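You operate a simulated robot arm through the tools that you are given. There is no shell and no other tool.

The job below is to be done with a simulated two-armed robot. You get a single attempt, and the scene is never put back.

JOB
Clamp the block with the green top in the duster and powder its top.
Fine: use the felt pad and the tin; put the pad back and free the clamp; the two blocks beside it stay. Set down upright: felt pad with blue grip. A coat counts when it lies all over at full strength: go over it till it gets no stronger.

The check looks at the end state, three seconds after you hand in, the way a careful person would. Anything else that was tipped, shoved, dropped, spilled or broken makes it a failure.

ROBOT AND FRAMES
Two 7-joint arms with fingered hands on one trunk that stands fixed in place. Base frame: the origin is at the foot of the trunk, x ahead of it, y to its left, z up; the work surface is at about z = 0.8. Units: m, rad, N and s.
The left shoulder is at [0.08, 0.241, 1.726], the right one opposite. With the tool pointing down near the work surface each hand reaches from about 0.1 to 0.84 m from the base axis, measured 20 degrees to its own side. Payload 4.9 kg a hand.
Tool frame (each hand has its own): the origin (TCP) lies between the finger pads and is the grasp point; the fingertips stand 0.032 m ahead of it; z points along the fingers, y is the line along which they close. The gripper opens to 0.2 m. The gripper's body begins 0.089 m behind the TCP. The gripper is a hand of 4 fingers: y runs from the thumb to the fingers, the wrist lies at [0, 0, -0.267] in the tool frame, and closing takes about 1.5 s.
Orientation is that of the tool frame in the base frame, as a unit quaternion [w, x, y, z]. With the fingers straight down and closing along the base's y, the tool's x points along the base's -x, its y along +y and its z along -z.

CONTROLS
- The arms move only by the tool step_arm. It takes "left_steps", "right_steps" or both (then of equal length, played together; a hand with none holds still); each is a list of rows, each a list of 6 numbers: the shift along the base's x, y, z in units of 20 mm (1.0 is 20 mm), then the turn, a rotation vector about the base's x, y, z in units of 5 degrees (1.0 is 5 degrees). In form: [[x, y, z, rx, ry, rz], ...]. A call has 1 to 20 rows; each row shifts and turns the commanded pose from where the row before left it. "left_jaw" and "right_jaw" are, for a hand that has rows, the opening, from 0 (shut) to 1 (fully open), set as the call begins (left out, the last holds). A call with a number of a shift or a turn outside -1 to 1 is refused whole. Rows are played at 5 a second. More than 0.05 m and 0.15 rad between two rows, or a gripper value outside its range, and nothing of the call is played. Where a pose cannot be reached the arm comes as near as it can. A force on the tool above 70 N (or 10 N above the force at the start of the call, whichever is more), or a blocked arm, ends the call early, and 0.2 s more pass. The fingers move at their own pace (about 0.072 m/s each) and stop on an object; they squeeze with about 29 N. The grip force told is the motor's: it shows also when the fingers shut on nothing. Time passes only in rows, and 0.2 s behind the last, so rows that do not move let the fingers close. It gives the time, the measured TCP pose, the force on the tool (base axes), the opening and the grip force at its end, in the units of the frame above (readings bear some noise), with the torque about the TCP (base axes, N m) and any sound that the robot's microphone picked up.
- Cameras (640 x 400 px; columns grow to the right, rows downward): "scene" is now at [0.0849, 0.0265, 1.873]; the picture's right is [0.38, -0.92, 0.00], its down [-0.79, -0.33, -0.52] and it looks along [0.48, 0.20, -0.86] (base axes); focal length 312 px, centre (320, 200). "left" rides on the left gripper at [-0.069, -0.069, -0.116] in its tool frame; the picture's right is [0.71, -0.71, 0.00], its down [0.54, 0.54, -0.64] and it looks along [0.46, 0.45, 0.77] (tool axes); focal length 226 px, centre (320, 200). "right" rides on the right gripper at [0.069, -0.069, -0.116] in its tool frame; the picture's right is [0.71, 0.71, 0.00], its down [-0.54, 0.54, -0.64] and it looks along [-0.45, 0.45, 0.77] (tool axes); focal length 226 px, centre (320, 200). There is no depth. A picture from a camera that has moved, and an enlarged one, comes with that camera's place and axes in the base frame and with its lens. The place of the scene camera against the robot may be out by one fixed shift of up to 0.012 m in any direction.
- camera(camera): a new picture of that camera. The clock stands still meanwhile.
- move_column(by): slides the trunk up (or, below 0, down) by that many m; the arms and the scene camera ride with it, the base frame stays. It gives what a move gives, with no picture.
- move_fingers(finger1, finger2, finger3, thumb_bend, hand): sets how far each is bent, from 0 (flat) to 1 (curled in); at 0.3 the hand is open as for a grip, at 0.7 the pads meet at the TCP. One left out holds its place. A second passes; each finger stops where it meets its share of the squeeze, and holds until it gets a number again. A gripper value or a shape takes the hand back. It gives what a move gives, with no picture; readings hold the bend of each and the force on the fingers (four entries, about 0 where the hand has none), thumb and palm.
- set_grasp(shape, hand): the hand has 4 fingers and takes this shape, open, in about a second: jaw (thumb against the fingers, like two jaws); tri (thumb and two fingers); tip (a fingertip pinch); poke (one finger out to press); point (the index stretched); flat (the hand flat); cup (the hand cupped); fist (a fist). The gripper value then closes the fingers along that shape, each until it touches; the sizes above hold for jaw. It gives what a move gives, with no picture.
- pan_tilt(pan, tilt): turns the head with the scene camera to pan (to the left, within 1.501 rad either way) and tilt (down, from -0.506 to 1.204), counted from straight ahead of the robot. It gives what a move gives.
- enlarge(camera, box): a new picture of the part [left, top, right, bottom] of that camera's present view, enlarged. The clock stands still meanwhile.
- finish_job(): hands the job in; it is judged then, once.

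Nothing tells you positions but the pictures and the camera data. Unless the task says otherwise, let go and move clear before handing in.

The tools are called after "Call:" as a command line: name --argument value ..., lists and objects as JSON in quotes. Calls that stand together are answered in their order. step_arm: Moves the arms, as the interface text tells. Its arguments: {"type":"object","properties":{"left_steps":{"type":"array","items":{"type":"array","items":{"type":"number"}}},"left_jaw":{"type":"number"},"right_steps":{"type":"array","items":{"type":"array","items":{"type":"number"}}},"right_jaw":{"type":"number"}},"required":[]} The other tools are called the same way: move_column (by) slides the trunk up or down; set_grasp (shape, hand) gives the hand a shape; move_fingers (finger1, finger2, finger3, thumb_bend, hand) moves the fingers one by one; pan_tilt (pan, tilt) turns the head that bears the scene camera; camera (camera) takes a picture; enlarge (camera, box) takes an enlarged picture of a part of a camera's view; finish_job () hands the job in.

At the start:

```text
time_s: 0.0
left_tcp_pos: [0.6004, 0.4177, 1.1525]
left_ee_rot: [0.0, 0.001, 1.0, 0.0]
left_contact_force: [1.1, 0.2, 0.3]
left_wrist_torque: [0.01, 0.03, -0.01]
left_width: 0.1998
left_grasp_force: 0.1
left_shape: jaw
left_bend: [0.3, 0.3, 0.3, 0.3]
left_finger forces: [0.1, 0.0, 0.0, 0.1, 0.1, 0.0]
right_tcp_pos: [0.635, -0.1566, 1.0648]
right_ee_rot: [0.0, 0.0, 1.0, 0.0]
right_contact_force: [-0.1, -0.1, 0.0]
right_wrist_torque: [-0.01, -0.02, 0.0]
right_width: 0.2001
right_grasp_force: 0.0
right_shape: jaw
right_bend: [0.3, 0.3, 0.3, 0.3]
right_finger forces: [0.0, 0.0, 0.0, 0.1, 0.0, 0.0]
trunk travel left (down, up): [-0.634, 0.206]
head pan, tilt: [0.393, 1.028]
```

scene: 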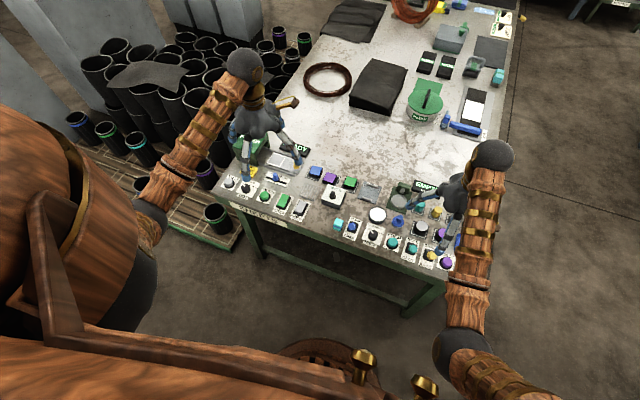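
right: 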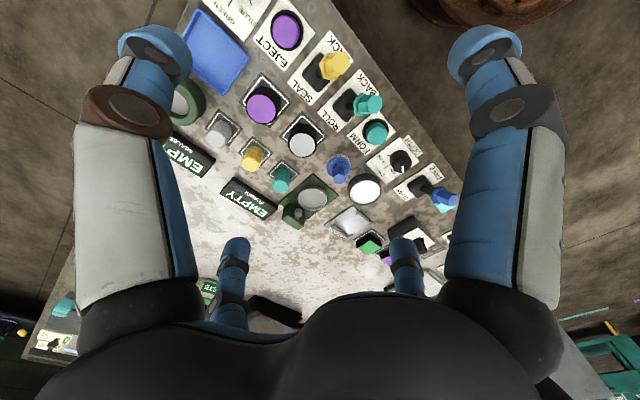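
left: 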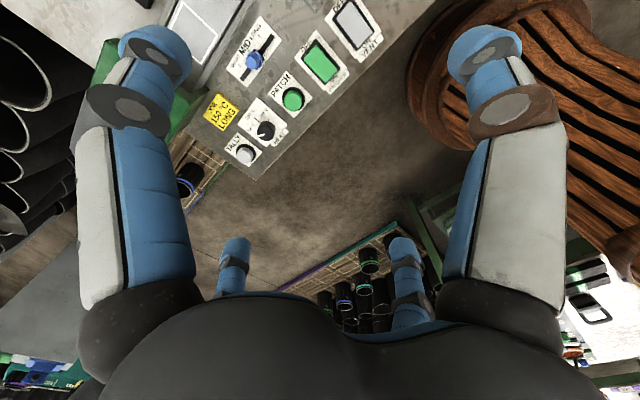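

I see a cluttered work table with a control panel at its near edge, and I need to find the duster, the blocks, the felt pad and the tin. I'll enlarge parts of the scene view first.

Call:
enlarge --camera "scene" --box '[210, 130, 370, 230]'

Call:
enlarge --camera "scene" --box '[320, 170, 480, 280]'

Call:
enlarge --camera "scene" --box '[300, 0, 540, 150]'

```text
4.00 times, centred on (290, 180) of scene
camera zoom: at [0.0849, 0.0265, 1.873], right [0.38, -0.92, 0.0], down [-0.79, -0.33, -0.52], along [0.48, 0.2, -0.86], focal length 1247 px, centre (440, 280)
```

zoom: 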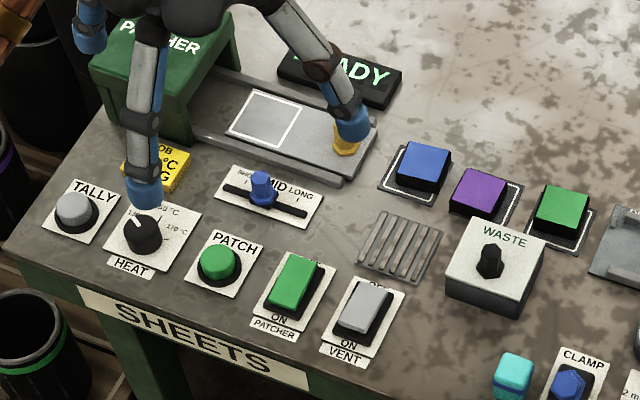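

```text
3.64 times, centred on (400, 225) of scene
camera zoom: at [0.0849, 0.0265, 1.873], right [0.38, -0.92, 0.0], down [-0.79, -0.33, -0.52], along [0.48, 0.2, -0.86], focal length 1134 px, centre (29, 109)
```

zoom: 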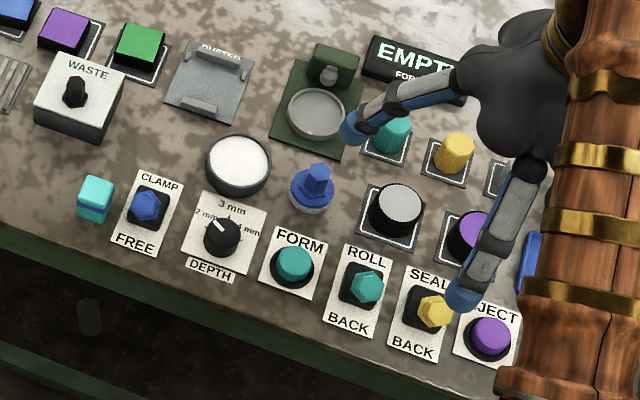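

```text
2.67 times, centred on (420, 75) of scene
camera zoom: at [0.0849, 0.0265, 1.873], right [0.38, -0.92, 0.0], down [-0.79, -0.33, -0.52], along [0.48, 0.2, -0.86], focal length 831 px, centre (53, 533)
```

zoom: 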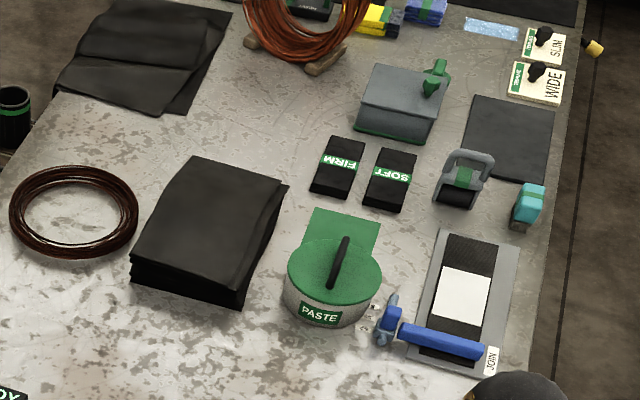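

The table carries the blue, purple and green-topped blocks, the duster plate, a dish of white powder (the tin), the blue-gripped felt pad, and a CLAMP/FREE switch at the near edge. I'll move the left hand up and back to clear the view, and swing the right hand over so its camera sees the block and duster.

Call:
step_arm --right_steps '[[-0.1, 0.9, 0.2, 0, 0, 0], [-0.1, 0.9, 0.2, 0, 0, 0], [-0.1, 0.9, 0.2, 0, 0, 0], [-0.1, 0.9, 0.2, 0, 0, 0], [-0.1, 0.9, 0.2, 0, 0, 0], [-0.1, 0.9, 0.2, 0, 0, 0], [-0.1, 0.9, 0.2, 0, 0, 0], [-0.1, 0.9, 0.2, 0, 0, 0]]' --left_steps '[[-1, 0.5, 1, 0, 0, 0], [-1, 0.5, 1, 0, 0, 0], [-1, 0.5, 1, 0, 0, 0], [-1, 0.5, 1, 0, 0, 0], [-1, 0.5, 1, 0, 0, 0], [-1, 0.5, 1, 0, 0, 0], [-1, 0.5, 1, 0, 0, 0], [-1, 0.5, 1, 0, 0, 0]]'

Call:
camera --camera "right"

Call:
camera --camera "scene"

```text
time_s: 1.8
left_tcp_pos: [0.4389, 0.5007, 1.3146]
left_ee_rot: [0.001, -0.001, 1.0, 0.0]
left_contact_force: [0.7, -0.7, 0.4]
left_wrist_torque: [-0.02, -0.04, -0.01]
left_width: 0.2001
left_grasp_force: 0.0
left_shape: jaw
left_bend: [0.3, 0.3, 0.3, 0.3]
left_finger forces: [0.0, 0.0, 0.0, 0.0, 0.0, 0.0]
right_tcp_pos: [0.6203, -0.0094, 1.0993]
right_ee_rot: [0.0, 0.0, 1.0, 0.0]
right_contact_force: [-1.1, -0.5, -0.1]
right_wrist_torque: [-0.05, 0.0, 0.0]
right_width: 0.2
right_grasp_force: 0.2
right_shape: jaw
right_bend: [0.3, 0.3, 0.3, 0.3]
right_finger forces: [0.0, 0.0, 0.0, 0.1, 0.1, 0.0]
trunk travel left (down, up): [-0.634, 0.206]
head pan, tilt: [0.393, 1.028]
```

```text
taken
camera right: at [0.5508, -0.0784, 1.2139], right [-0.71, 0.71, 0.0], down [0.54, 0.54, 0.64], along [0.46, 0.45, -0.77], focal length 226 px, centre (320, 200)
```

right: 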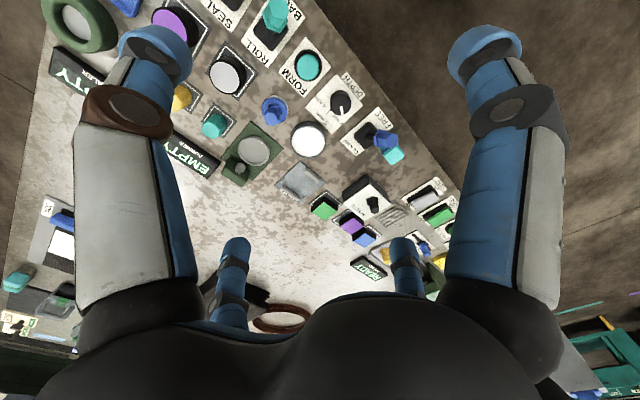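

```text
taken
camera scene: at [0.0819, 0.0292, 1.873], right [0.38, -0.92, 0.0], down [-0.79, -0.33, -0.52], along [0.48, 0.2, -0.86], focal length 312 px, centre (320, 200)
```

scene: 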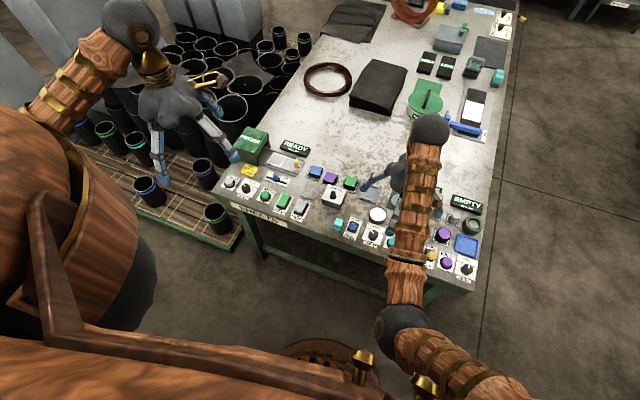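

Right hand's camera sees the blocks, duster, tin, pad and clamp lever upside down near the picture centre. I'll enlarge those.

Call:
enlarge --camera "right" --box '[200, 80, 400, 205]'

Call:
enlarge --camera "right" --box '[290, 90, 450, 190]'

Call:
enlarge --camera "right" --box '[260, 140, 420, 250]'

Call:
enlarge --camera "scene" --box '[220, 140, 380, 240]'

```text
3.20 times, centred on (300, 142) of right
camera zoom: at [0.5508, -0.0784, 1.2139], right [-0.71, 0.71, 0.0], down [0.54, 0.54, 0.64], along [0.46, 0.45, -0.77], focal length 723 px, centre (384, 384)
```

zoom: 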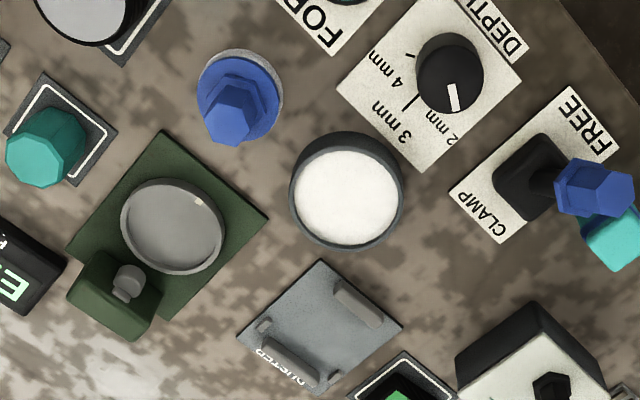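

```text
4.00 times, centred on (370, 140) of right
camera zoom: at [0.5508, -0.0784, 1.2139], right [-0.71, 0.71, 0.0], down [0.54, 0.54, 0.64], along [0.46, 0.45, -0.77], focal length 904 px, centre (120, 440)
```

zoom: 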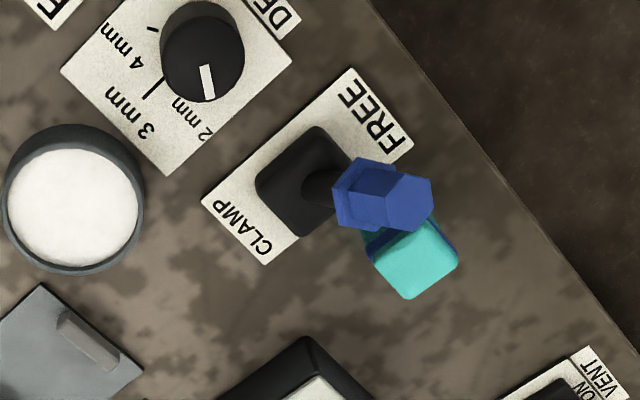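

```text
3.64 times, centred on (340, 195) of right
camera zoom: at [0.5508, -0.0784, 1.2139], right [-0.71, 0.71, 0.0], down [0.54, 0.54, 0.64], along [0.46, 0.45, -0.77], focal length 822 px, centre (247, 218)
```

zoom: 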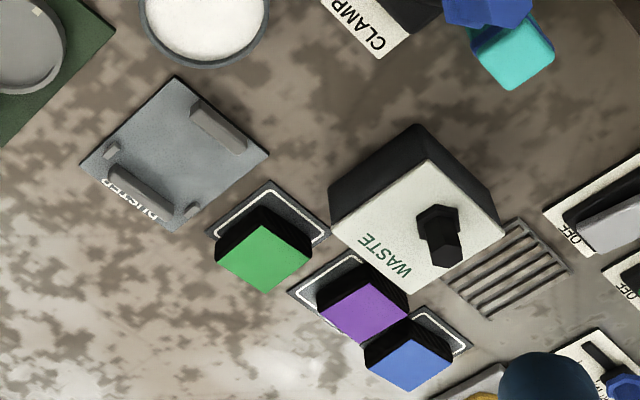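

```text
4.00 times, centred on (300, 190) of scene
camera zoom: at [0.0819, 0.0292, 1.873], right [0.38, -0.92, 0.0], down [-0.79, -0.33, -0.52], along [0.48, 0.2, -0.86], focal length 1247 px, centre (400, 240)
```

zoom: 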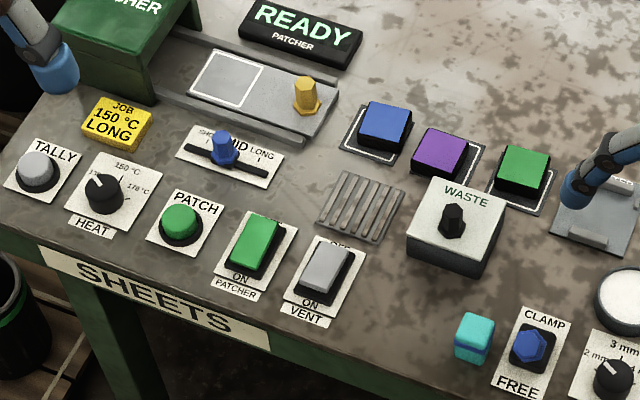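

The lever leans toward FREE (near side), so CLAMP means pushing it away from me; block is about 42 mm square at roughly (0.79, 0.178), and the duster bed is at roughly (0.79, 0.097). Next I'll check what the hand looks like in the "tip" shape.

Call:
set_grasp --hand "right" --shape "tip"

Call:
camera --camera "right"

Call:
enlarge --camera "scene" --box '[340, 100, 500, 200]'

```text
time_s: 2.7
left_tcp_pos: [0.4405, 0.4989, 1.3131]
left_ee_rot: [-0.001, -0.001, 1.0, 0.0]
left_contact_force: [0.6, -0.3, -0.2]
left_wrist_torque: [-0.02, 0.01, 0.0]
left_width: 0.1999
left_grasp_force: 0.0
left_shape: jaw
left_bend: [0.3, 0.3, 0.3, 0.3]
left_finger forces: [0.0, 0.0, 0.0, 0.0, 0.0, 0.0]
right_tcp_pos: [0.6221, -0.0112, 1.0972]
right_ee_rot: [0.0, 0.0, 1.0, 0.0]
right_contact_force: [-0.3, -0.6, -0.6]
right_wrist_torque: [-0.04, -0.01, -0.06]
right_width: 0.1999
right_grasp_force: 0.1
right_shape: tip
right_bend: [0.16, 0.3, 0.16, 0.3]
right_finger forces: [0.0, 0.0, 0.0, 0.0, 0.1, 0.0]
trunk travel left (down, up): [-0.634, 0.206]
head pan, tilt: [0.393, 1.028]
```

```text
taken
camera right: at [0.5531, -0.0806, 1.2126], right [-0.71, 0.71, 0.0], down [0.54, 0.54, 0.64], along [0.45, 0.46, -0.77], focal length 226 px, centre (320, 200)
```

right: 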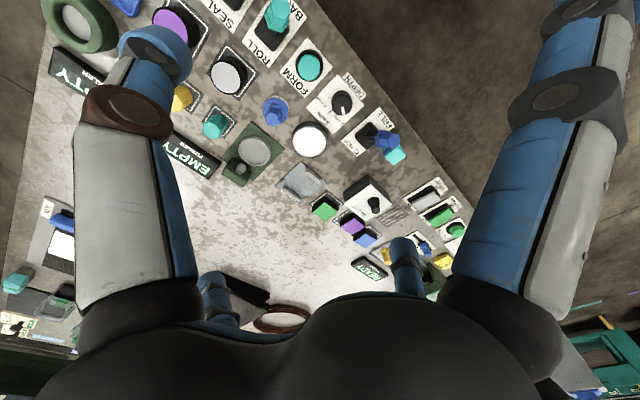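

```text
4.00 times, centred on (420, 150) of scene
camera zoom: at [0.0854, 0.0263, 1.873], right [0.38, -0.92, 0.0], down [-0.79, -0.33, -0.52], along [0.48, 0.2, -0.86], focal length 1247 px, centre (-80, 400)
```

zoom: 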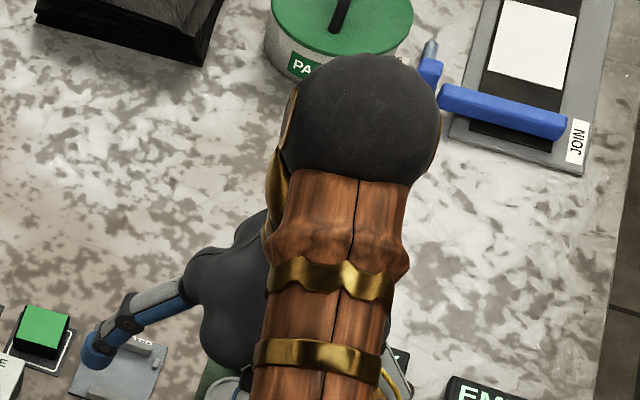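

In "tip" shape fingers 1 and 3 splay outward, leaving thumb and middle finger to pinch along the hand's y. I'll try flattening fingers 1 and 3 fully on the right hand, still high in the air, to see how far clear they lie.

Call:
move_fingers --hand "right" --finger1 0 --finger2 0.5 --finger3 0 --thumb_bend 0.5

Call:
camera --camera "right"

```text
time_s: 3.7
left_tcp_pos: [0.4394, 0.5004, 1.3137]
left_ee_rot: [0.0, 0.0, 1.0, 0.0]
left_contact_force: [0.6, 0.4, 0.7]
left_wrist_torque: [0.0, -0.01, 0.0]
left_width: 0.1999
left_grasp_force: 0.0
left_shape: jaw
left_bend: [0.3, 0.3, 0.3, 0.3]
left_finger forces: [0.0, 0.1, 0.0, 0.1, 0.0, 0.0]
right_tcp_pos: [0.6221, -0.0113, 1.097]
right_ee_rot: [0.0, 0.0, 1.0, -0.001]
right_contact_force: [-0.8, 0.2, 0.7]
right_wrist_torque: [0.01, -0.02, -0.02]
right_width: 0.1397
right_grasp_force: 0.0
right_shape: fingers
right_bend: [0.01, 0.5, 0.01, 0.5]
right_finger forces: [0.1, 0.0, 0.0, 0.0, 0.0, 0.0]
trunk travel left (down, up): [-0.634, 0.206]
head pan, tilt: [0.393, 1.028]
```

```text
taken
camera right: at [0.5526, -0.0802, 1.2129], right [-0.71, 0.71, 0.0], down [0.54, 0.54, 0.64], along [0.45, 0.45, -0.77], focal length 226 px, centre (320, 200)
```

right: 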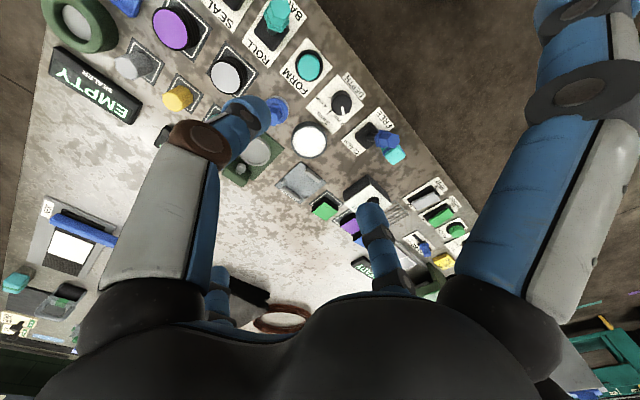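

Flat fingers still hang low at about 0.15 m radius, so I'll check whether curling fingers 1 and 3 fully in gets them out of the way instead.

Call:
move_fingers --hand "right" --finger1 1 --finger2 0.3 --finger3 1 --thumb_bend 0.3

Call:
camera --camera "right"

Call:
camera --camera "scene"

```text
time_s: 4.7
left_tcp_pos: [0.4392, 0.4999, 1.314]
left_ee_rot: [0.0, 0.0, 1.0, 0.001]
left_contact_force: [-0.2, 0.0, -0.7]
left_wrist_torque: [-0.01, 0.04, 0.02]
left_width: 0.1999
left_grasp_force: 0.0
left_shape: jaw
left_bend: [0.3, 0.3, 0.3, 0.3]
left_finger forces: [0.1, 0.0, 0.1, 0.0, 0.0, 0.1]
right_tcp_pos: [0.6209, -0.0108, 1.0983]
right_ee_rot: [0.001, 0.001, 1.0, 0.0]
right_contact_force: [0.2, 0.2, -0.4]
right_wrist_torque: [0.02, 0.0, 0.01]
right_width: 0.095
right_grasp_force: 0.1
right_shape: fingers
right_bend: [0.73, 0.3, 0.73, 0.3]
right_finger forces: [0.0, 0.0, 0.1, 0.0, 0.0, 0.0]
trunk travel left (down, up): [-0.634, 0.206]
head pan, tilt: [0.393, 1.028]
```

```text
taken
camera right: at [0.5528, -0.0804, 1.2128], right [-0.71, 0.71, 0.0], down [0.54, 0.54, 0.64], along [0.45, 0.45, -0.77], focal length 226 px, centre (320, 200)
```

right: 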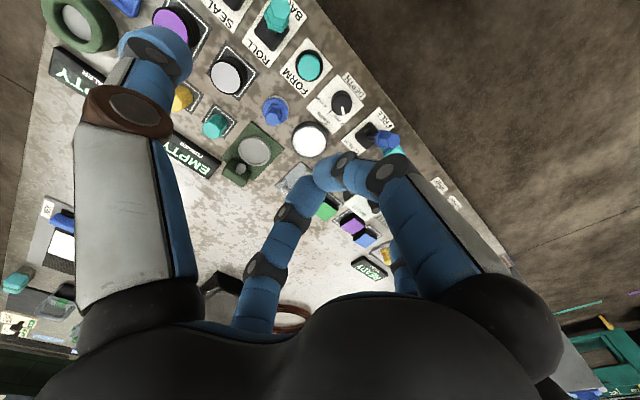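

```text
taken
camera scene: at [0.0849, 0.0266, 1.873], right [0.38, -0.92, 0.0], down [-0.79, -0.33, -0.52], along [0.48, 0.2, -0.86], focal length 312 px, centre (320, 200)
```

scene: 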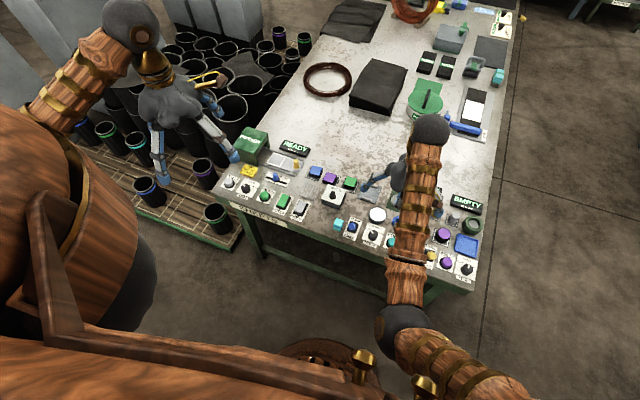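

Curling them in just makes fingers 1 and 3 meet at the centre, so the plain four-sided jaw grip, opened only partway and kept high on the block, looks best. I'll reset the right hand to jaw and lower it for a close look at block and duster heights.

Call:
set_grasp --hand "right" --shape "jaw"

Call:
step_arm --right_steps '[[0.57, 0.41, -0.8, 0, 0, 0], [0.57, 0.41, -0.8, 0, 0, 0], [0.57, 0.41, -0.8, 0, 0, 0], [0.57, 0.41, -0.8, 0, 0, 0], [0.57, 0.41, -0.8, 0, 0, 0], [0.57, 0.41, -0.8, 0, 0, 0], [0.57, 0.41, -0.8, 0, 0, 0], [0.57, 0.41, -0.8, 0, 0, 0], [0.57, 0.41, -0.8, 0, 0, 0]]'

Call:
camera --camera "right"

Call:
enlarge --camera "right" --box '[200, 100, 440, 250]'

```text
time_s: 5.6
left_tcp_pos: [0.4397, 0.5002, 1.3133]
left_ee_rot: [0.0, 0.0, 1.0, -0.001]
left_contact_force: [1.2, -0.3, 0.2]
left_wrist_torque: [0.05, 0.0, -0.01]
left_width: 0.2
left_grasp_force: 0.2
left_shape: jaw
left_bend: [0.3, 0.3, 0.3, 0.3]
left_finger forces: [0.1, 0.1, 0.0, 0.1, 0.1, 0.0]
right_tcp_pos: [0.6223, -0.0111, 1.0978]
right_ee_rot: [0.001, 0.0, 1.0, 0.0]
right_contact_force: [-0.5, -0.4, -0.5]
right_wrist_torque: [-0.01, -0.01, 0.02]
right_width: 0.1998
right_grasp_force: 0.1
right_shape: jaw
right_bend: [0.3, 0.3, 0.3, 0.3]
right_finger forces: [0.0, 0.1, 0.1, 0.0, 0.1, 0.1]
trunk travel left (down, up): [-0.634, 0.206]
head pan, tilt: [0.393, 1.028]
```

```text
time_s: 7.6
left_tcp_pos: [0.4407, 0.501, 1.3123]
left_ee_rot: [-0.001, 0.0, 1.0, 0.0]
left_contact_force: [0.3, 0.7, -0.2]
left_wrist_torque: [0.04, 0.0, -0.02]
left_width: 0.2002
left_grasp_force: 0.2
left_shape: jaw
left_bend: [0.3, 0.3, 0.3, 0.3]
left_finger forces: [0.0, 0.0, 0.0, 0.1, 0.0, 0.0]
right_tcp_pos: [0.721, 0.0611, 0.9514]
right_ee_rot: [0.0, 0.0, 1.0, 0.0]
right_contact_force: [-0.1, 0.2, 0.1]
right_wrist_torque: [-0.03, 0.0, -0.01]
right_width: 0.1998
right_grasp_force: 0.1
right_shape: jaw
right_bend: [0.3, 0.3, 0.3, 0.3]
right_finger forces: [0.0, 0.0, 0.1, 0.1, 0.1, 0.1]
trunk travel left (down, up): [-0.634, 0.206]
head pan, tilt: [0.393, 1.028]
```

```text
taken
camera right: at [0.6524, -0.0078, 1.0666], right [-0.71, 0.71, 0.0], down [0.54, 0.54, 0.64], along [0.45, 0.45, -0.77], focal length 226 px, centre (320, 200)
```

right: 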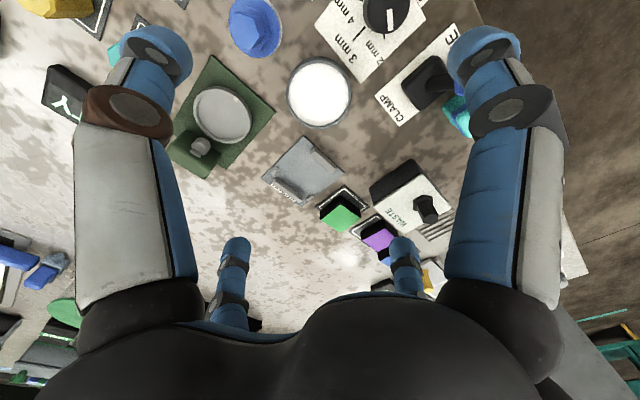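

```text
2.67 times, centred on (320, 175) of right
camera zoom: at [0.6524, -0.0078, 1.0666], right [-0.71, 0.71, 0.0], down [0.54, 0.54, 0.64], along [0.45, 0.45, -0.77], focal length 603 px, centre (320, 267)
```

zoom: 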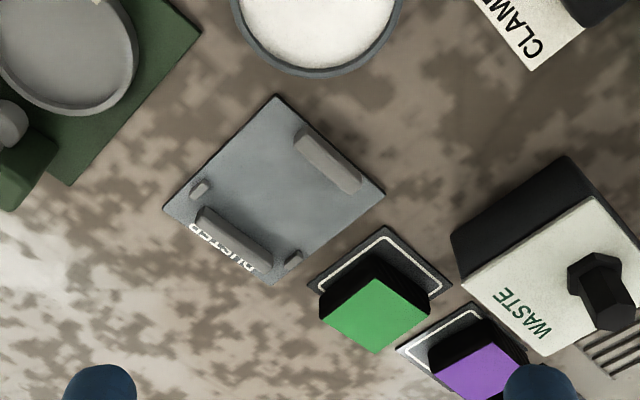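

The duster and block are now clear at closer range; I'll enlarge both for measurements.

Call:
enlarge --camera "right" --box '[255, 130, 351, 190]'

Call:
enlarge --camera "right" --box '[300, 170, 412, 240]'

Call:
enlarge --camera "right" --box '[200, 0, 360, 100]'

```text
6.67 times, centred on (303, 160) of right
camera zoom: at [0.6524, -0.0078, 1.0666], right [-0.71, 0.71, 0.0], down [0.54, 0.54, 0.64], along [0.45, 0.45, -0.77], focal length 1507 px, centre (433, 467)
```

zoom: 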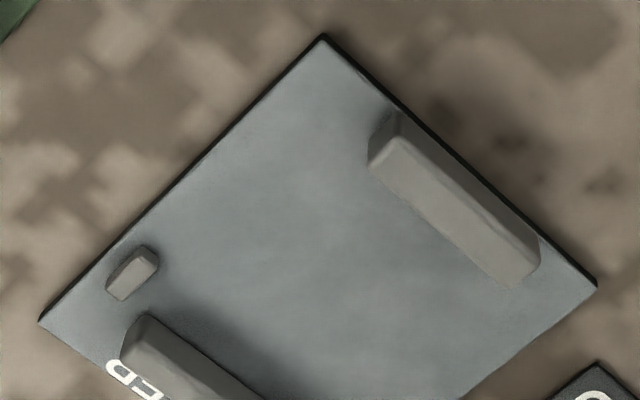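

```text
5.71 times, centred on (356, 205) of right
camera zoom: at [0.6524, -0.0078, 1.0666], right [-0.71, 0.71, 0.0], down [0.54, 0.54, 0.64], along [0.45, 0.45, -0.77], focal length 1292 px, centre (114, 171)
```

zoom: 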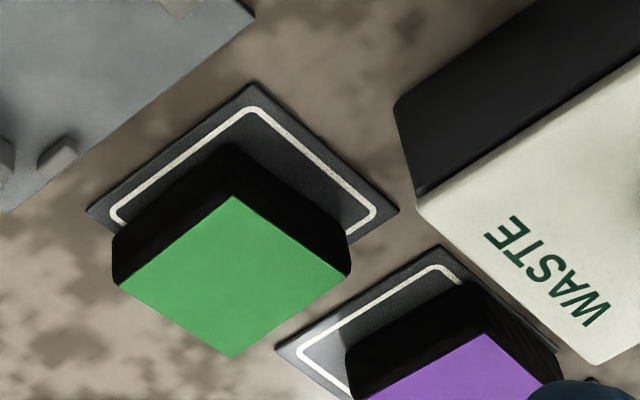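

```text
4.00 times, centred on (280, 50) of right
camera zoom: at [0.6524, -0.0078, 1.0666], right [-0.71, 0.71, 0.0], down [0.54, 0.54, 0.64], along [0.45, 0.45, -0.77], focal length 904 px, centre (480, 800)
```

zoom: 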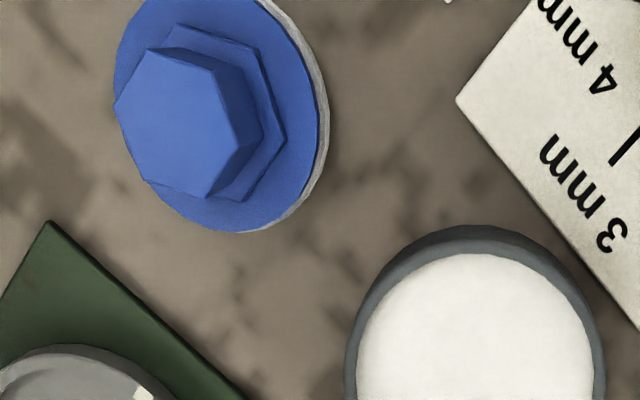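

The block is low (about 20 mm high, 43 mm square, near (0.802, 0.187)), and the duster bed has low jaws at x≈0.757 and 0.819 with side stops at y≈0.069 and 0.127. I'll raise the right hand clear and lower the trunk so both the reach and the scene view improve.

Call:
step_arm --right_steps '[[-0.5, -0.5, 1, 0, 0, 0], [-0.5, -0.8, 1, 0, 0, 0], [-0.5, -0.8, 1, 0, 0, 0], [-0.5, -0.8, 1, 0, 0, 0], [-0.5, -0.8, 1, 0, 0, 0], [-0.5, -0.8, 1, 0, 0, 0], [-0.5, -0.8, 1, 0, 0, 0], [-0.5, -0.8, 1, 0, 0, 0], [-0.5, -0.8, 1, 0, 0, 0], [-0.5, -0.8, 1, 0, 0, 0], [-0.5, -0.8, 1, 0, 0, 0], [-0.5, -0.8, 1, 0, 0, 0], [-0.5, -0.8, 1, 0, 0, 0], [-0.5, -0.8, 1, 0, 0, 0], [-0.5, -0.8, 1, 0, 0, 0], [-0.5, -0.8, 1, 0, 0, 0]]'

Call:
move_column --by -0.2

Call:
camera --camera "scene"

```text
time_s: 11.0
left_tcp_pos: [0.4384, 0.5001, 1.3147]
left_ee_rot: [0.0, 0.0, 1.0, 0.0]
left_contact_force: [-0.6, 0.3, 0.3]
left_wrist_torque: [-0.01, -0.04, 0.01]
left_width: 0.1996
left_grasp_force: 0.1
left_shape: jaw
left_bend: [0.3, 0.3, 0.3, 0.3]
left_finger forces: [0.1, 0.0, 0.1, 0.0, 0.0, 0.1]
right_tcp_pos: [0.5612, -0.1908, 1.2741]
right_ee_rot: [0.0, -0.001, 1.0, 0.0]
right_contact_force: [0.4, -0.1, -0.3]
right_wrist_torque: [0.02, -0.02, 0.03]
right_width: 0.2
right_grasp_force: 0.1
right_shape: jaw
right_bend: [0.3, 0.3, 0.3, 0.3]
right_finger forces: [0.0, 0.0, 0.1, 0.1, 0.1, 0.0]
trunk travel left (down, up): [-0.634, 0.206]
head pan, tilt: [0.393, 1.028]
```

```text
time_s: 13.2
left_tcp_pos: [0.4406, 0.4984, 1.1142]
left_ee_rot: [0.0, 0.0, 1.0, 0.0]
left_contact_force: [0.5, 0.1, -0.4]
left_wrist_torque: [0.0, 0.02, 0.0]
left_width: 0.1999
left_grasp_force: 0.0
left_shape: jaw
left_bend: [0.3, 0.3, 0.3, 0.3]
left_finger forces: [0.0, 0.0, 0.0, 0.0, 0.0, 0.0]
right_tcp_pos: [0.5617, -0.1906, 1.0733]
right_ee_rot: [0.0, 0.0, 1.0, 0.0]
right_contact_force: [-0.1, 0.4, 0.4]
right_wrist_torque: [0.01, -0.04, -0.02]
right_width: 0.2002
right_grasp_force: 0.1
right_shape: jaw
right_bend: [0.3, 0.3, 0.3, 0.3]
right_finger forces: [0.0, 0.0, 0.0, 0.0, 0.0, 0.1]
trunk travel left (down, up): [-0.434, 0.406]
head pan, tilt: [0.393, 1.028]
```

```text
taken
camera scene: at [0.0847, 0.0264, 1.6731], right [0.38, -0.92, 0.0], down [-0.79, -0.33, -0.52], along [0.48, 0.2, -0.86], focal length 312 px, centre (320, 200)
```

scene: 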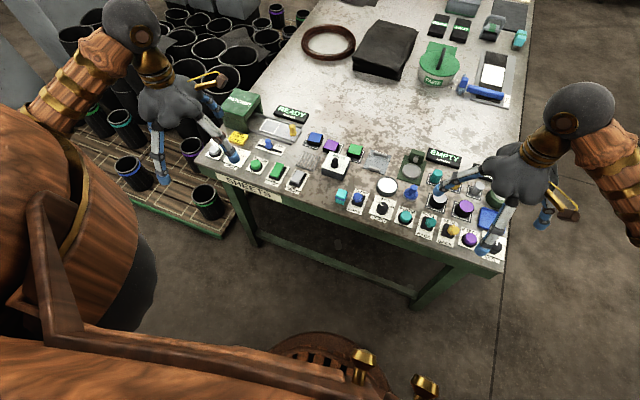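

Trunk is lowered and the work area is unobstructed. I'll enlarge the blocks, duster and panel from the scene camera.

Call:
enlarge --camera "scene" --box '[300, 125, 396, 185]'

Call:
enlarge --camera "scene" --box '[332, 135, 396, 175]'

Call:
enlarge --camera "scene" --box '[330, 160, 442, 230]'

```text
6.67 times, centred on (348, 155) of scene
camera zoom: at [0.0847, 0.0264, 1.6731], right [0.38, -0.92, 0.0], down [-0.79, -0.33, -0.52], along [0.48, 0.2, -0.86], focal length 2078 px, centre (133, 500)
```

zoom: 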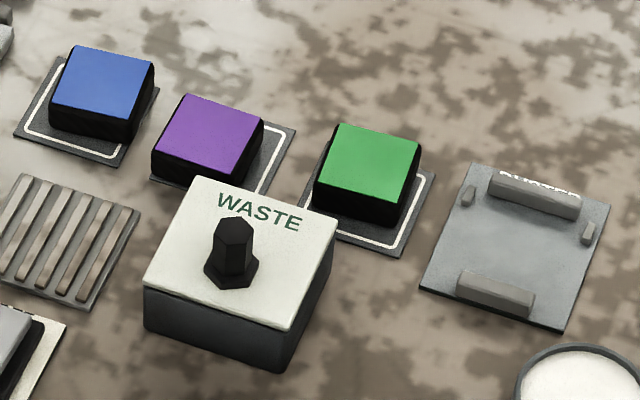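

```text
10.00 times, centred on (364, 155) of scene
camera zoom: at [0.0847, 0.0264, 1.6731], right [0.38, -0.92, 0.0], down [-0.79, -0.33, -0.52], along [0.48, 0.2, -0.86], focal length 3118 px, centre (-120, 650)
```

zoom: 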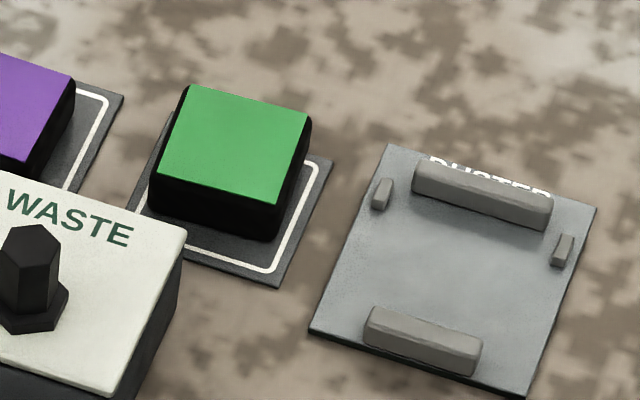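

```text
5.71 times, centred on (386, 195) of scene
camera zoom: at [0.0847, 0.0264, 1.6731], right [0.38, -0.92, 0.0], down [-0.79, -0.33, -0.52], along [0.48, 0.2, -0.86], focal length 1782 px, centre (-57, 229)
```

zoom: 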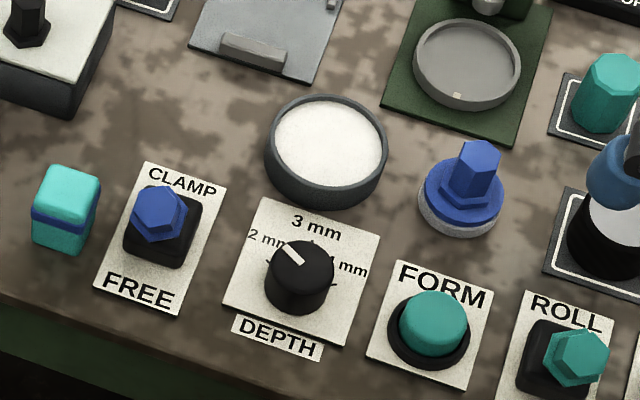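

The block is about 43–45 mm square and 20 mm high centred near (0.801, 0.187); the duster slot centre is near (0.789, 0.099), and the clamp lever leans toward FREE. I'll shape the left hand (fingers 1 and 3 flat, thumb and finger 2 narrowed) and bring it high above the block.

Call:
move_fingers --hand "left" --finger1 0 --finger2 0.6 --finger3 0 --thumb_bend 0.6

Call:
step_arm --left_steps '[[1, -0.86, -0.31, 0, 0, 0], [1, -0.86, -0.31, 0, 0, 0], [1, -0.86, -0.31, 0, 0, 0], [1, -0.86, -0.31, 0, 0, 0], [1, -0.86, -0.31, 0, 0, 0], [1, -0.86, -0.31, 0, 0, 0], [1, -0.86, -0.31, 0, 0, 0], [1, -0.86, -0.31, 0, 0, 0], [1, -0.86, -0.31, 0, 0, 0], [1, -0.86, -0.31, 0, 0, 0], [1, -0.86, -0.31, 0, 0, 0], [1, -0.86, -0.31, 0, 0, 0], [1, -0.86, -0.31, 0, 0, 0], [1, -0.86, -0.31, 0, 0, 0], [1, -0.86, -0.31, 0, 0, 0], [1, -0.86, -0.31, 0, 0, 0], [1, -0.86, -0.31, 0, 0, 0], [1, -0.86, -0.31, 0, 0, 0]]'

Call:
camera --camera "left"

Call:
camera --camera "scene"

```text
time_s: 14.2
left_tcp_pos: [0.4387, 0.5, 1.1148]
left_ee_rot: [0.0, 0.0, 1.0, -0.001]
left_contact_force: [-0.4, 0.6, 0.3]
left_wrist_torque: [0.01, 0.0, 0.02]
left_width: 0.1314
left_grasp_force: 0.1
left_shape: fingers
left_bend: [0.01, 0.6, 0.01, 0.6]
left_finger forces: [0.0, 0.0, 0.1, 0.1, 0.0, 0.1]
right_tcp_pos: [0.5619, -0.1914, 1.0736]
right_ee_rot: [0.0, 0.0, 1.0, 0.0]
right_contact_force: [0.0, -0.4, -0.3]
right_wrist_torque: [-0.01, 0.01, -0.01]
right_width: 0.1998
right_grasp_force: 0.0
right_shape: jaw
right_bend: [0.3, 0.3, 0.3, 0.3]
right_finger forces: [0.1, 0.1, 0.0, 0.1, 0.1, 0.0]
trunk travel left (down, up): [-0.434, 0.406]
head pan, tilt: [0.393, 1.028]
```

```text
time_s: 18.0
left_tcp_pos: [0.7997, 0.1881, 0.9995]
left_ee_rot: [-0.001, 0.001, 1.0, 0.0]
left_contact_force: [0.0, 0.4, 0.1]
left_wrist_torque: [-0.02, 0.02, -0.01]
left_width: 0.1314
left_grasp_force: 0.0
left_shape: fingers
left_bend: [0.01, 0.6, 0.01, 0.6]
left_finger forces: [0.0, 0.0, 0.0, 0.0, 0.0, 0.0]
right_tcp_pos: [0.5626, -0.192, 1.0724]
right_ee_rot: [0.0, -0.001, 1.0, 0.0]
right_contact_force: [-0.3, -0.6, 0.0]
right_wrist_torque: [0.02, 0.0, 0.0]
right_width: 0.1995
right_grasp_force: 0.1
right_shape: jaw
right_bend: [0.3, 0.3, 0.3, 0.3]
right_finger forces: [0.0, 0.0, 0.0, 0.0, 0.0, 0.0]
trunk travel left (down, up): [-0.434, 0.406]
head pan, tilt: [0.393, 1.028]
```

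```text
taken
camera left: at [0.8692, 0.1201, 1.1163], right [-0.71, -0.71, 0.0], down [-0.54, 0.54, 0.64], along [-0.46, 0.46, -0.76], focal length 226 px, centre (320, 200)
```

left: 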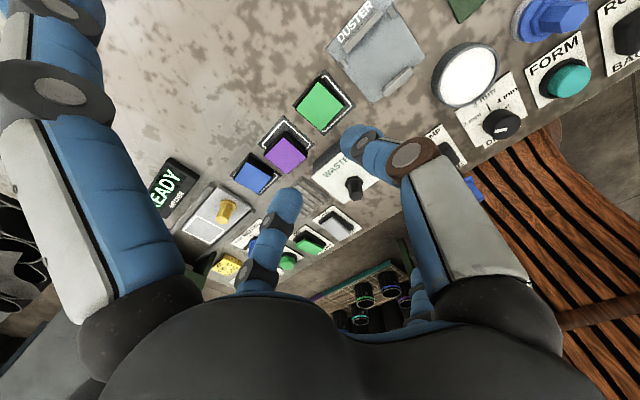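

```text
taken
camera scene: at [0.086, 0.0247, 1.6729], right [0.38, -0.92, 0.0], down [-0.79, -0.33, -0.52], along [0.48, 0.2, -0.86], focal length 312 px, centre (320, 200)
```

scene: 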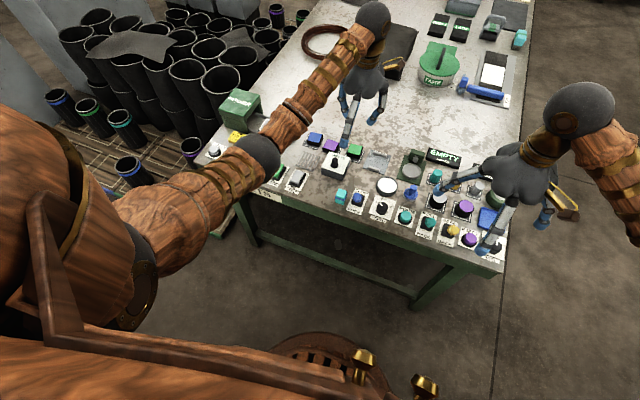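

The left hand is above the block, with the block visible just above picture centre between thumb and finger 2. I'll enlarge to check alignment and fingertip geometry.

Call:
enlarge --camera "left" --box '[220, 60, 460, 210]'

Call:
enlarge --camera "scene" --box '[320, 60, 448, 180]'

```text
2.67 times, centred on (340, 135) of left
camera zoom: at [0.8692, 0.1201, 1.1163], right [-0.71, -0.71, 0.0], down [-0.54, 0.54, 0.64], along [-0.46, 0.46, -0.76], focal length 603 px, centre (267, 373)
```

zoom: 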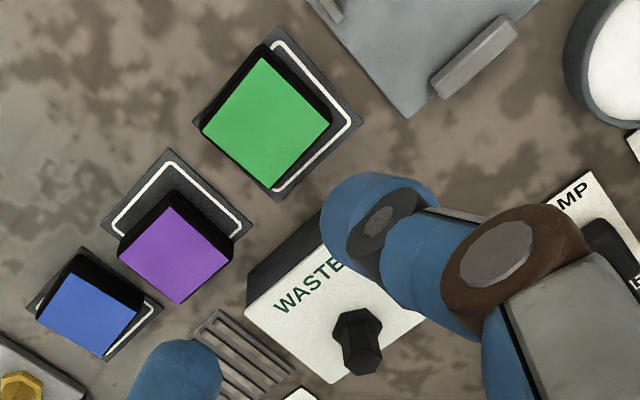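

```text
3.33 times, centred on (384, 120) of scene
camera zoom: at [0.086, 0.0247, 1.6729], right [0.38, -0.92, 0.0], down [-0.79, -0.33, -0.52], along [0.48, 0.2, -0.86], focal length 1039 px, centre (107, 467)
```

zoom: 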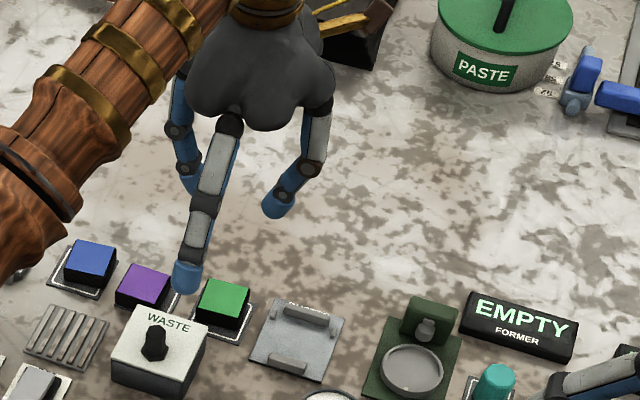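

The block centre reads (0.803, 0.186) from this hand too, so the TCP is nearly over it. I'll tilt the hand 6° about the pinch axis (lifting the near flat finger over the WASTE box) and descend partway.

Call:
step_arm --left_steps '[[0.12, -0.08, -1, 0, 0.6, 0], [0, 0, -1, 0, 0.6, 0], [0, 0, -1, 0, 0, 0], [0, 0, -1, 0, 0, 0], [0, 0, -0.5, 0, 0, 0], [0, 0, 0, 0, 0, 0]]'

Call:
camera --camera "left"

Call:
enlarge --camera "scene" --box '[290, 80, 450, 180]'

```text
time_s: 19.4
left_tcp_pos: [0.8011, 0.1879, 0.9114]
left_ee_rot: [-0.053, 0.0, 0.999, 0.001]
left_contact_force: [0.6, 0.9, -1.1]
left_wrist_torque: [-0.01, 0.02, 0.0]
left_width: 0.1314
left_grasp_force: 0.1
left_shape: fingers
left_bend: [0.01, 0.6, 0.01, 0.6]
left_finger forces: [0.0, 0.0, 0.1, 0.0, 0.0, 0.1]
right_tcp_pos: [0.5628, -0.1901, 1.0737]
right_ee_rot: [0.001, 0.0, 1.0, -0.001]
right_contact_force: [0.0, -0.6, 0.9]
right_wrist_torque: [-0.02, 0.02, 0.0]
right_width: 0.1996
right_grasp_force: 0.1
right_shape: jaw
right_bend: [0.3, 0.3, 0.3, 0.3]
right_finger forces: [0.0, 0.0, 0.0, 0.1, 0.1, 0.0]
trunk travel left (down, up): [-0.434, 0.406]
head pan, tilt: [0.393, 1.028]
```

```text
taken
camera left: at [0.8828, 0.1209, 1.0192], right [-0.7, -0.71, 0.07], down [-0.47, 0.54, 0.7], along [-0.53, 0.45, -0.71], focal length 226 px, centre (320, 200)
```

left: 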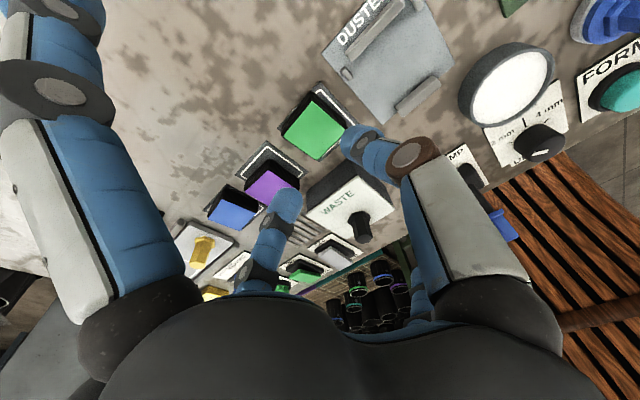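

```text
4.00 times, centred on (370, 130) of scene
camera zoom: at [0.0845, 0.0266, 1.673], right [0.38, -0.92, 0.0], down [-0.79, -0.33, -0.52], along [0.48, 0.2, -0.86], focal length 1247 px, centre (120, 480)
```

zoom: 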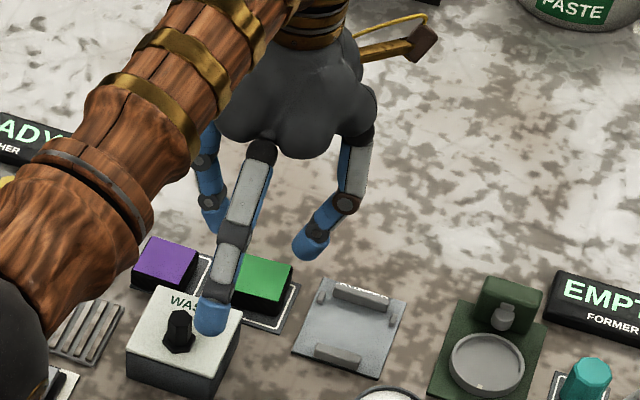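

Near finger clears the WASTE box and the thumb and finger 2 straddle the block in y. I'll shift slightly in +x for the tilt and descend another 5 cm, then look again.

Call:
step_arm --left_steps '[[0.25, -0.06, -0.8, 0, 0, 0], [0, 0, -0.8, 0, 0, 0], [0, 0, -0.6, 0, 0, 0], [0, 0, -0.3, 0, 0, 0], [0, 0, 0, 0, 0, 0]]'

Call:
enlarge --camera "left" --box '[200, 60, 440, 210]'

Call:
enlarge --camera "scene" --box '[310, 110, 406, 170]'

```text
time_s: 20.6
left_tcp_pos: [0.8087, 0.1874, 0.8605]
left_ee_rot: [-0.053, 0.0, 0.999, 0.0]
left_contact_force: [0.1, -0.5, -0.5]
left_wrist_torque: [-0.02, 0.01, 0.0]
left_width: 0.1313
left_grasp_force: 0.0
left_shape: fingers
left_bend: [0.01, 0.6, 0.01, 0.6]
left_finger forces: [0.0, 0.0, 0.1, 0.1, 0.1, 0.0]
right_tcp_pos: [0.5623, -0.1901, 1.0727]
right_ee_rot: [0.0, 0.0, 1.0, -0.001]
right_contact_force: [0.1, 0.4, 0.4]
right_wrist_torque: [0.01, 0.03, -0.03]
right_width: 0.1997
right_grasp_force: 0.0
right_shape: jaw
right_bend: [0.3, 0.3, 0.3, 0.3]
right_finger forces: [0.0, 0.1, 0.0, 0.0, 0.0, 0.0]
trunk travel left (down, up): [-0.434, 0.406]
head pan, tilt: [0.393, 1.028]
```

```text
2.67 times, centred on (320, 135) of left
camera zoom: at [0.8884, 0.1186, 0.9689], right [-0.7, -0.71, 0.07], down [-0.47, 0.54, 0.7], along [-0.53, 0.45, -0.71], focal length 603 px, centre (320, 373)
```

zoom: 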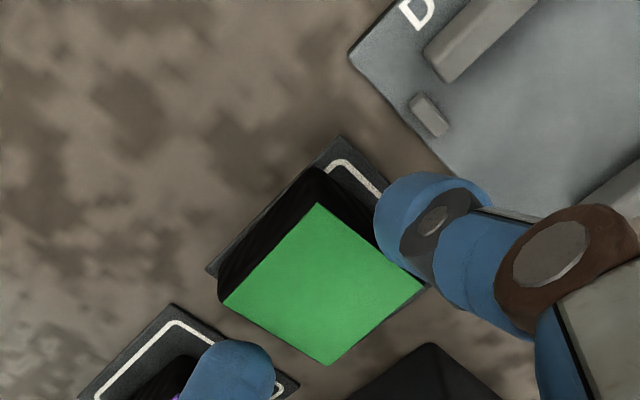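

```text
6.67 times, centred on (358, 140) of scene
camera zoom: at [0.0848, 0.0263, 1.673], right [0.38, -0.92, 0.0], down [-0.79, -0.33, -0.52], along [0.48, 0.2, -0.86], focal length 2078 px, centre (67, 600)
```

zoom: 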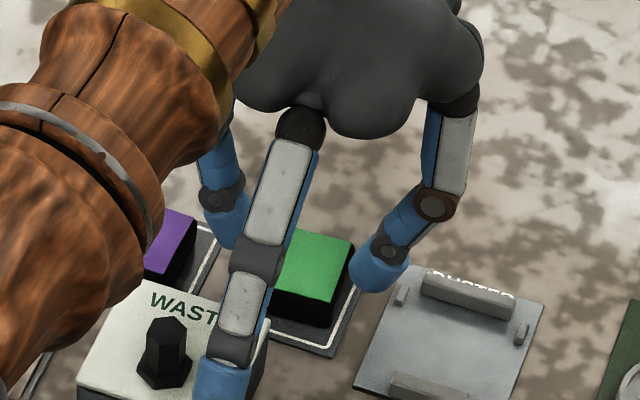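

Thumb and finger 2 straddle the block evenly and the fingertips are just below its top. I'll lower about 9 mm with a small y correction, then close the pinch.

Call:
step_arm --left_steps '[[0, -0.06, -0.25, 0, 0, 0], [0, 0, -0.2, 0, 0, 0], [0, 0, 0, 0, 0, 0]]'

Call:
enlarge --camera "scene" --box '[310, 110, 406, 170]'

Call:
enlarge --camera "left" --box '[200, 60, 440, 210]'

```text
time_s: 21.4
left_tcp_pos: [0.808, 0.1872, 0.8531]
left_ee_rot: [-0.052, -0.001, 0.999, 0.001]
left_contact_force: [-0.9, 0.0, -0.3]
left_wrist_torque: [0.02, 0.02, -0.01]
left_width: 0.1316
left_grasp_force: 0.1
left_shape: fingers
left_bend: [0.01, 0.6, 0.01, 0.6]
left_finger forces: [0.0, 0.0, 0.0, 0.0, 0.0, 0.0]
right_tcp_pos: [0.5624, -0.1913, 1.0731]
right_ee_rot: [0.0, 0.0, 1.0, 0.001]
right_contact_force: [-0.4, -0.9, 1.2]
right_wrist_torque: [0.03, 0.02, -0.02]
right_width: 0.2
right_grasp_force: 0.2
right_shape: jaw
right_bend: [0.3, 0.3, 0.3, 0.3]
right_finger forces: [0.0, 0.0, 0.1, 0.1, 0.1, 0.0]
trunk travel left (down, up): [-0.434, 0.406]
head pan, tilt: [0.393, 1.028]
```

```text
6.67 times, centred on (358, 140) of scene
camera zoom: at [0.085, 0.0263, 1.673], right [0.38, -0.92, 0.0], down [-0.79, -0.33, -0.52], along [0.48, 0.2, -0.86], focal length 2078 px, centre (67, 600)
```

zoom: 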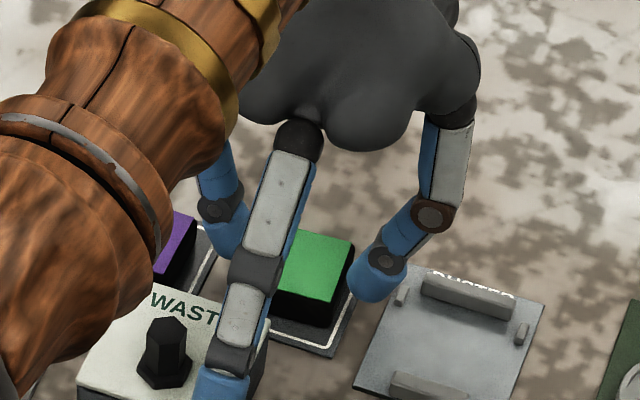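

```text
2.67 times, centred on (320, 135) of left
camera zoom: at [0.8882, 0.1188, 0.9611], right [-0.7, -0.71, 0.07], down [-0.47, 0.54, 0.7], along [-0.53, 0.45, -0.71], focal length 603 px, centre (320, 373)
```

zoom: 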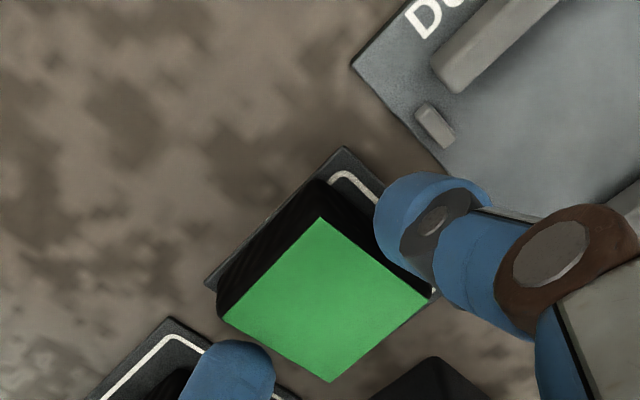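

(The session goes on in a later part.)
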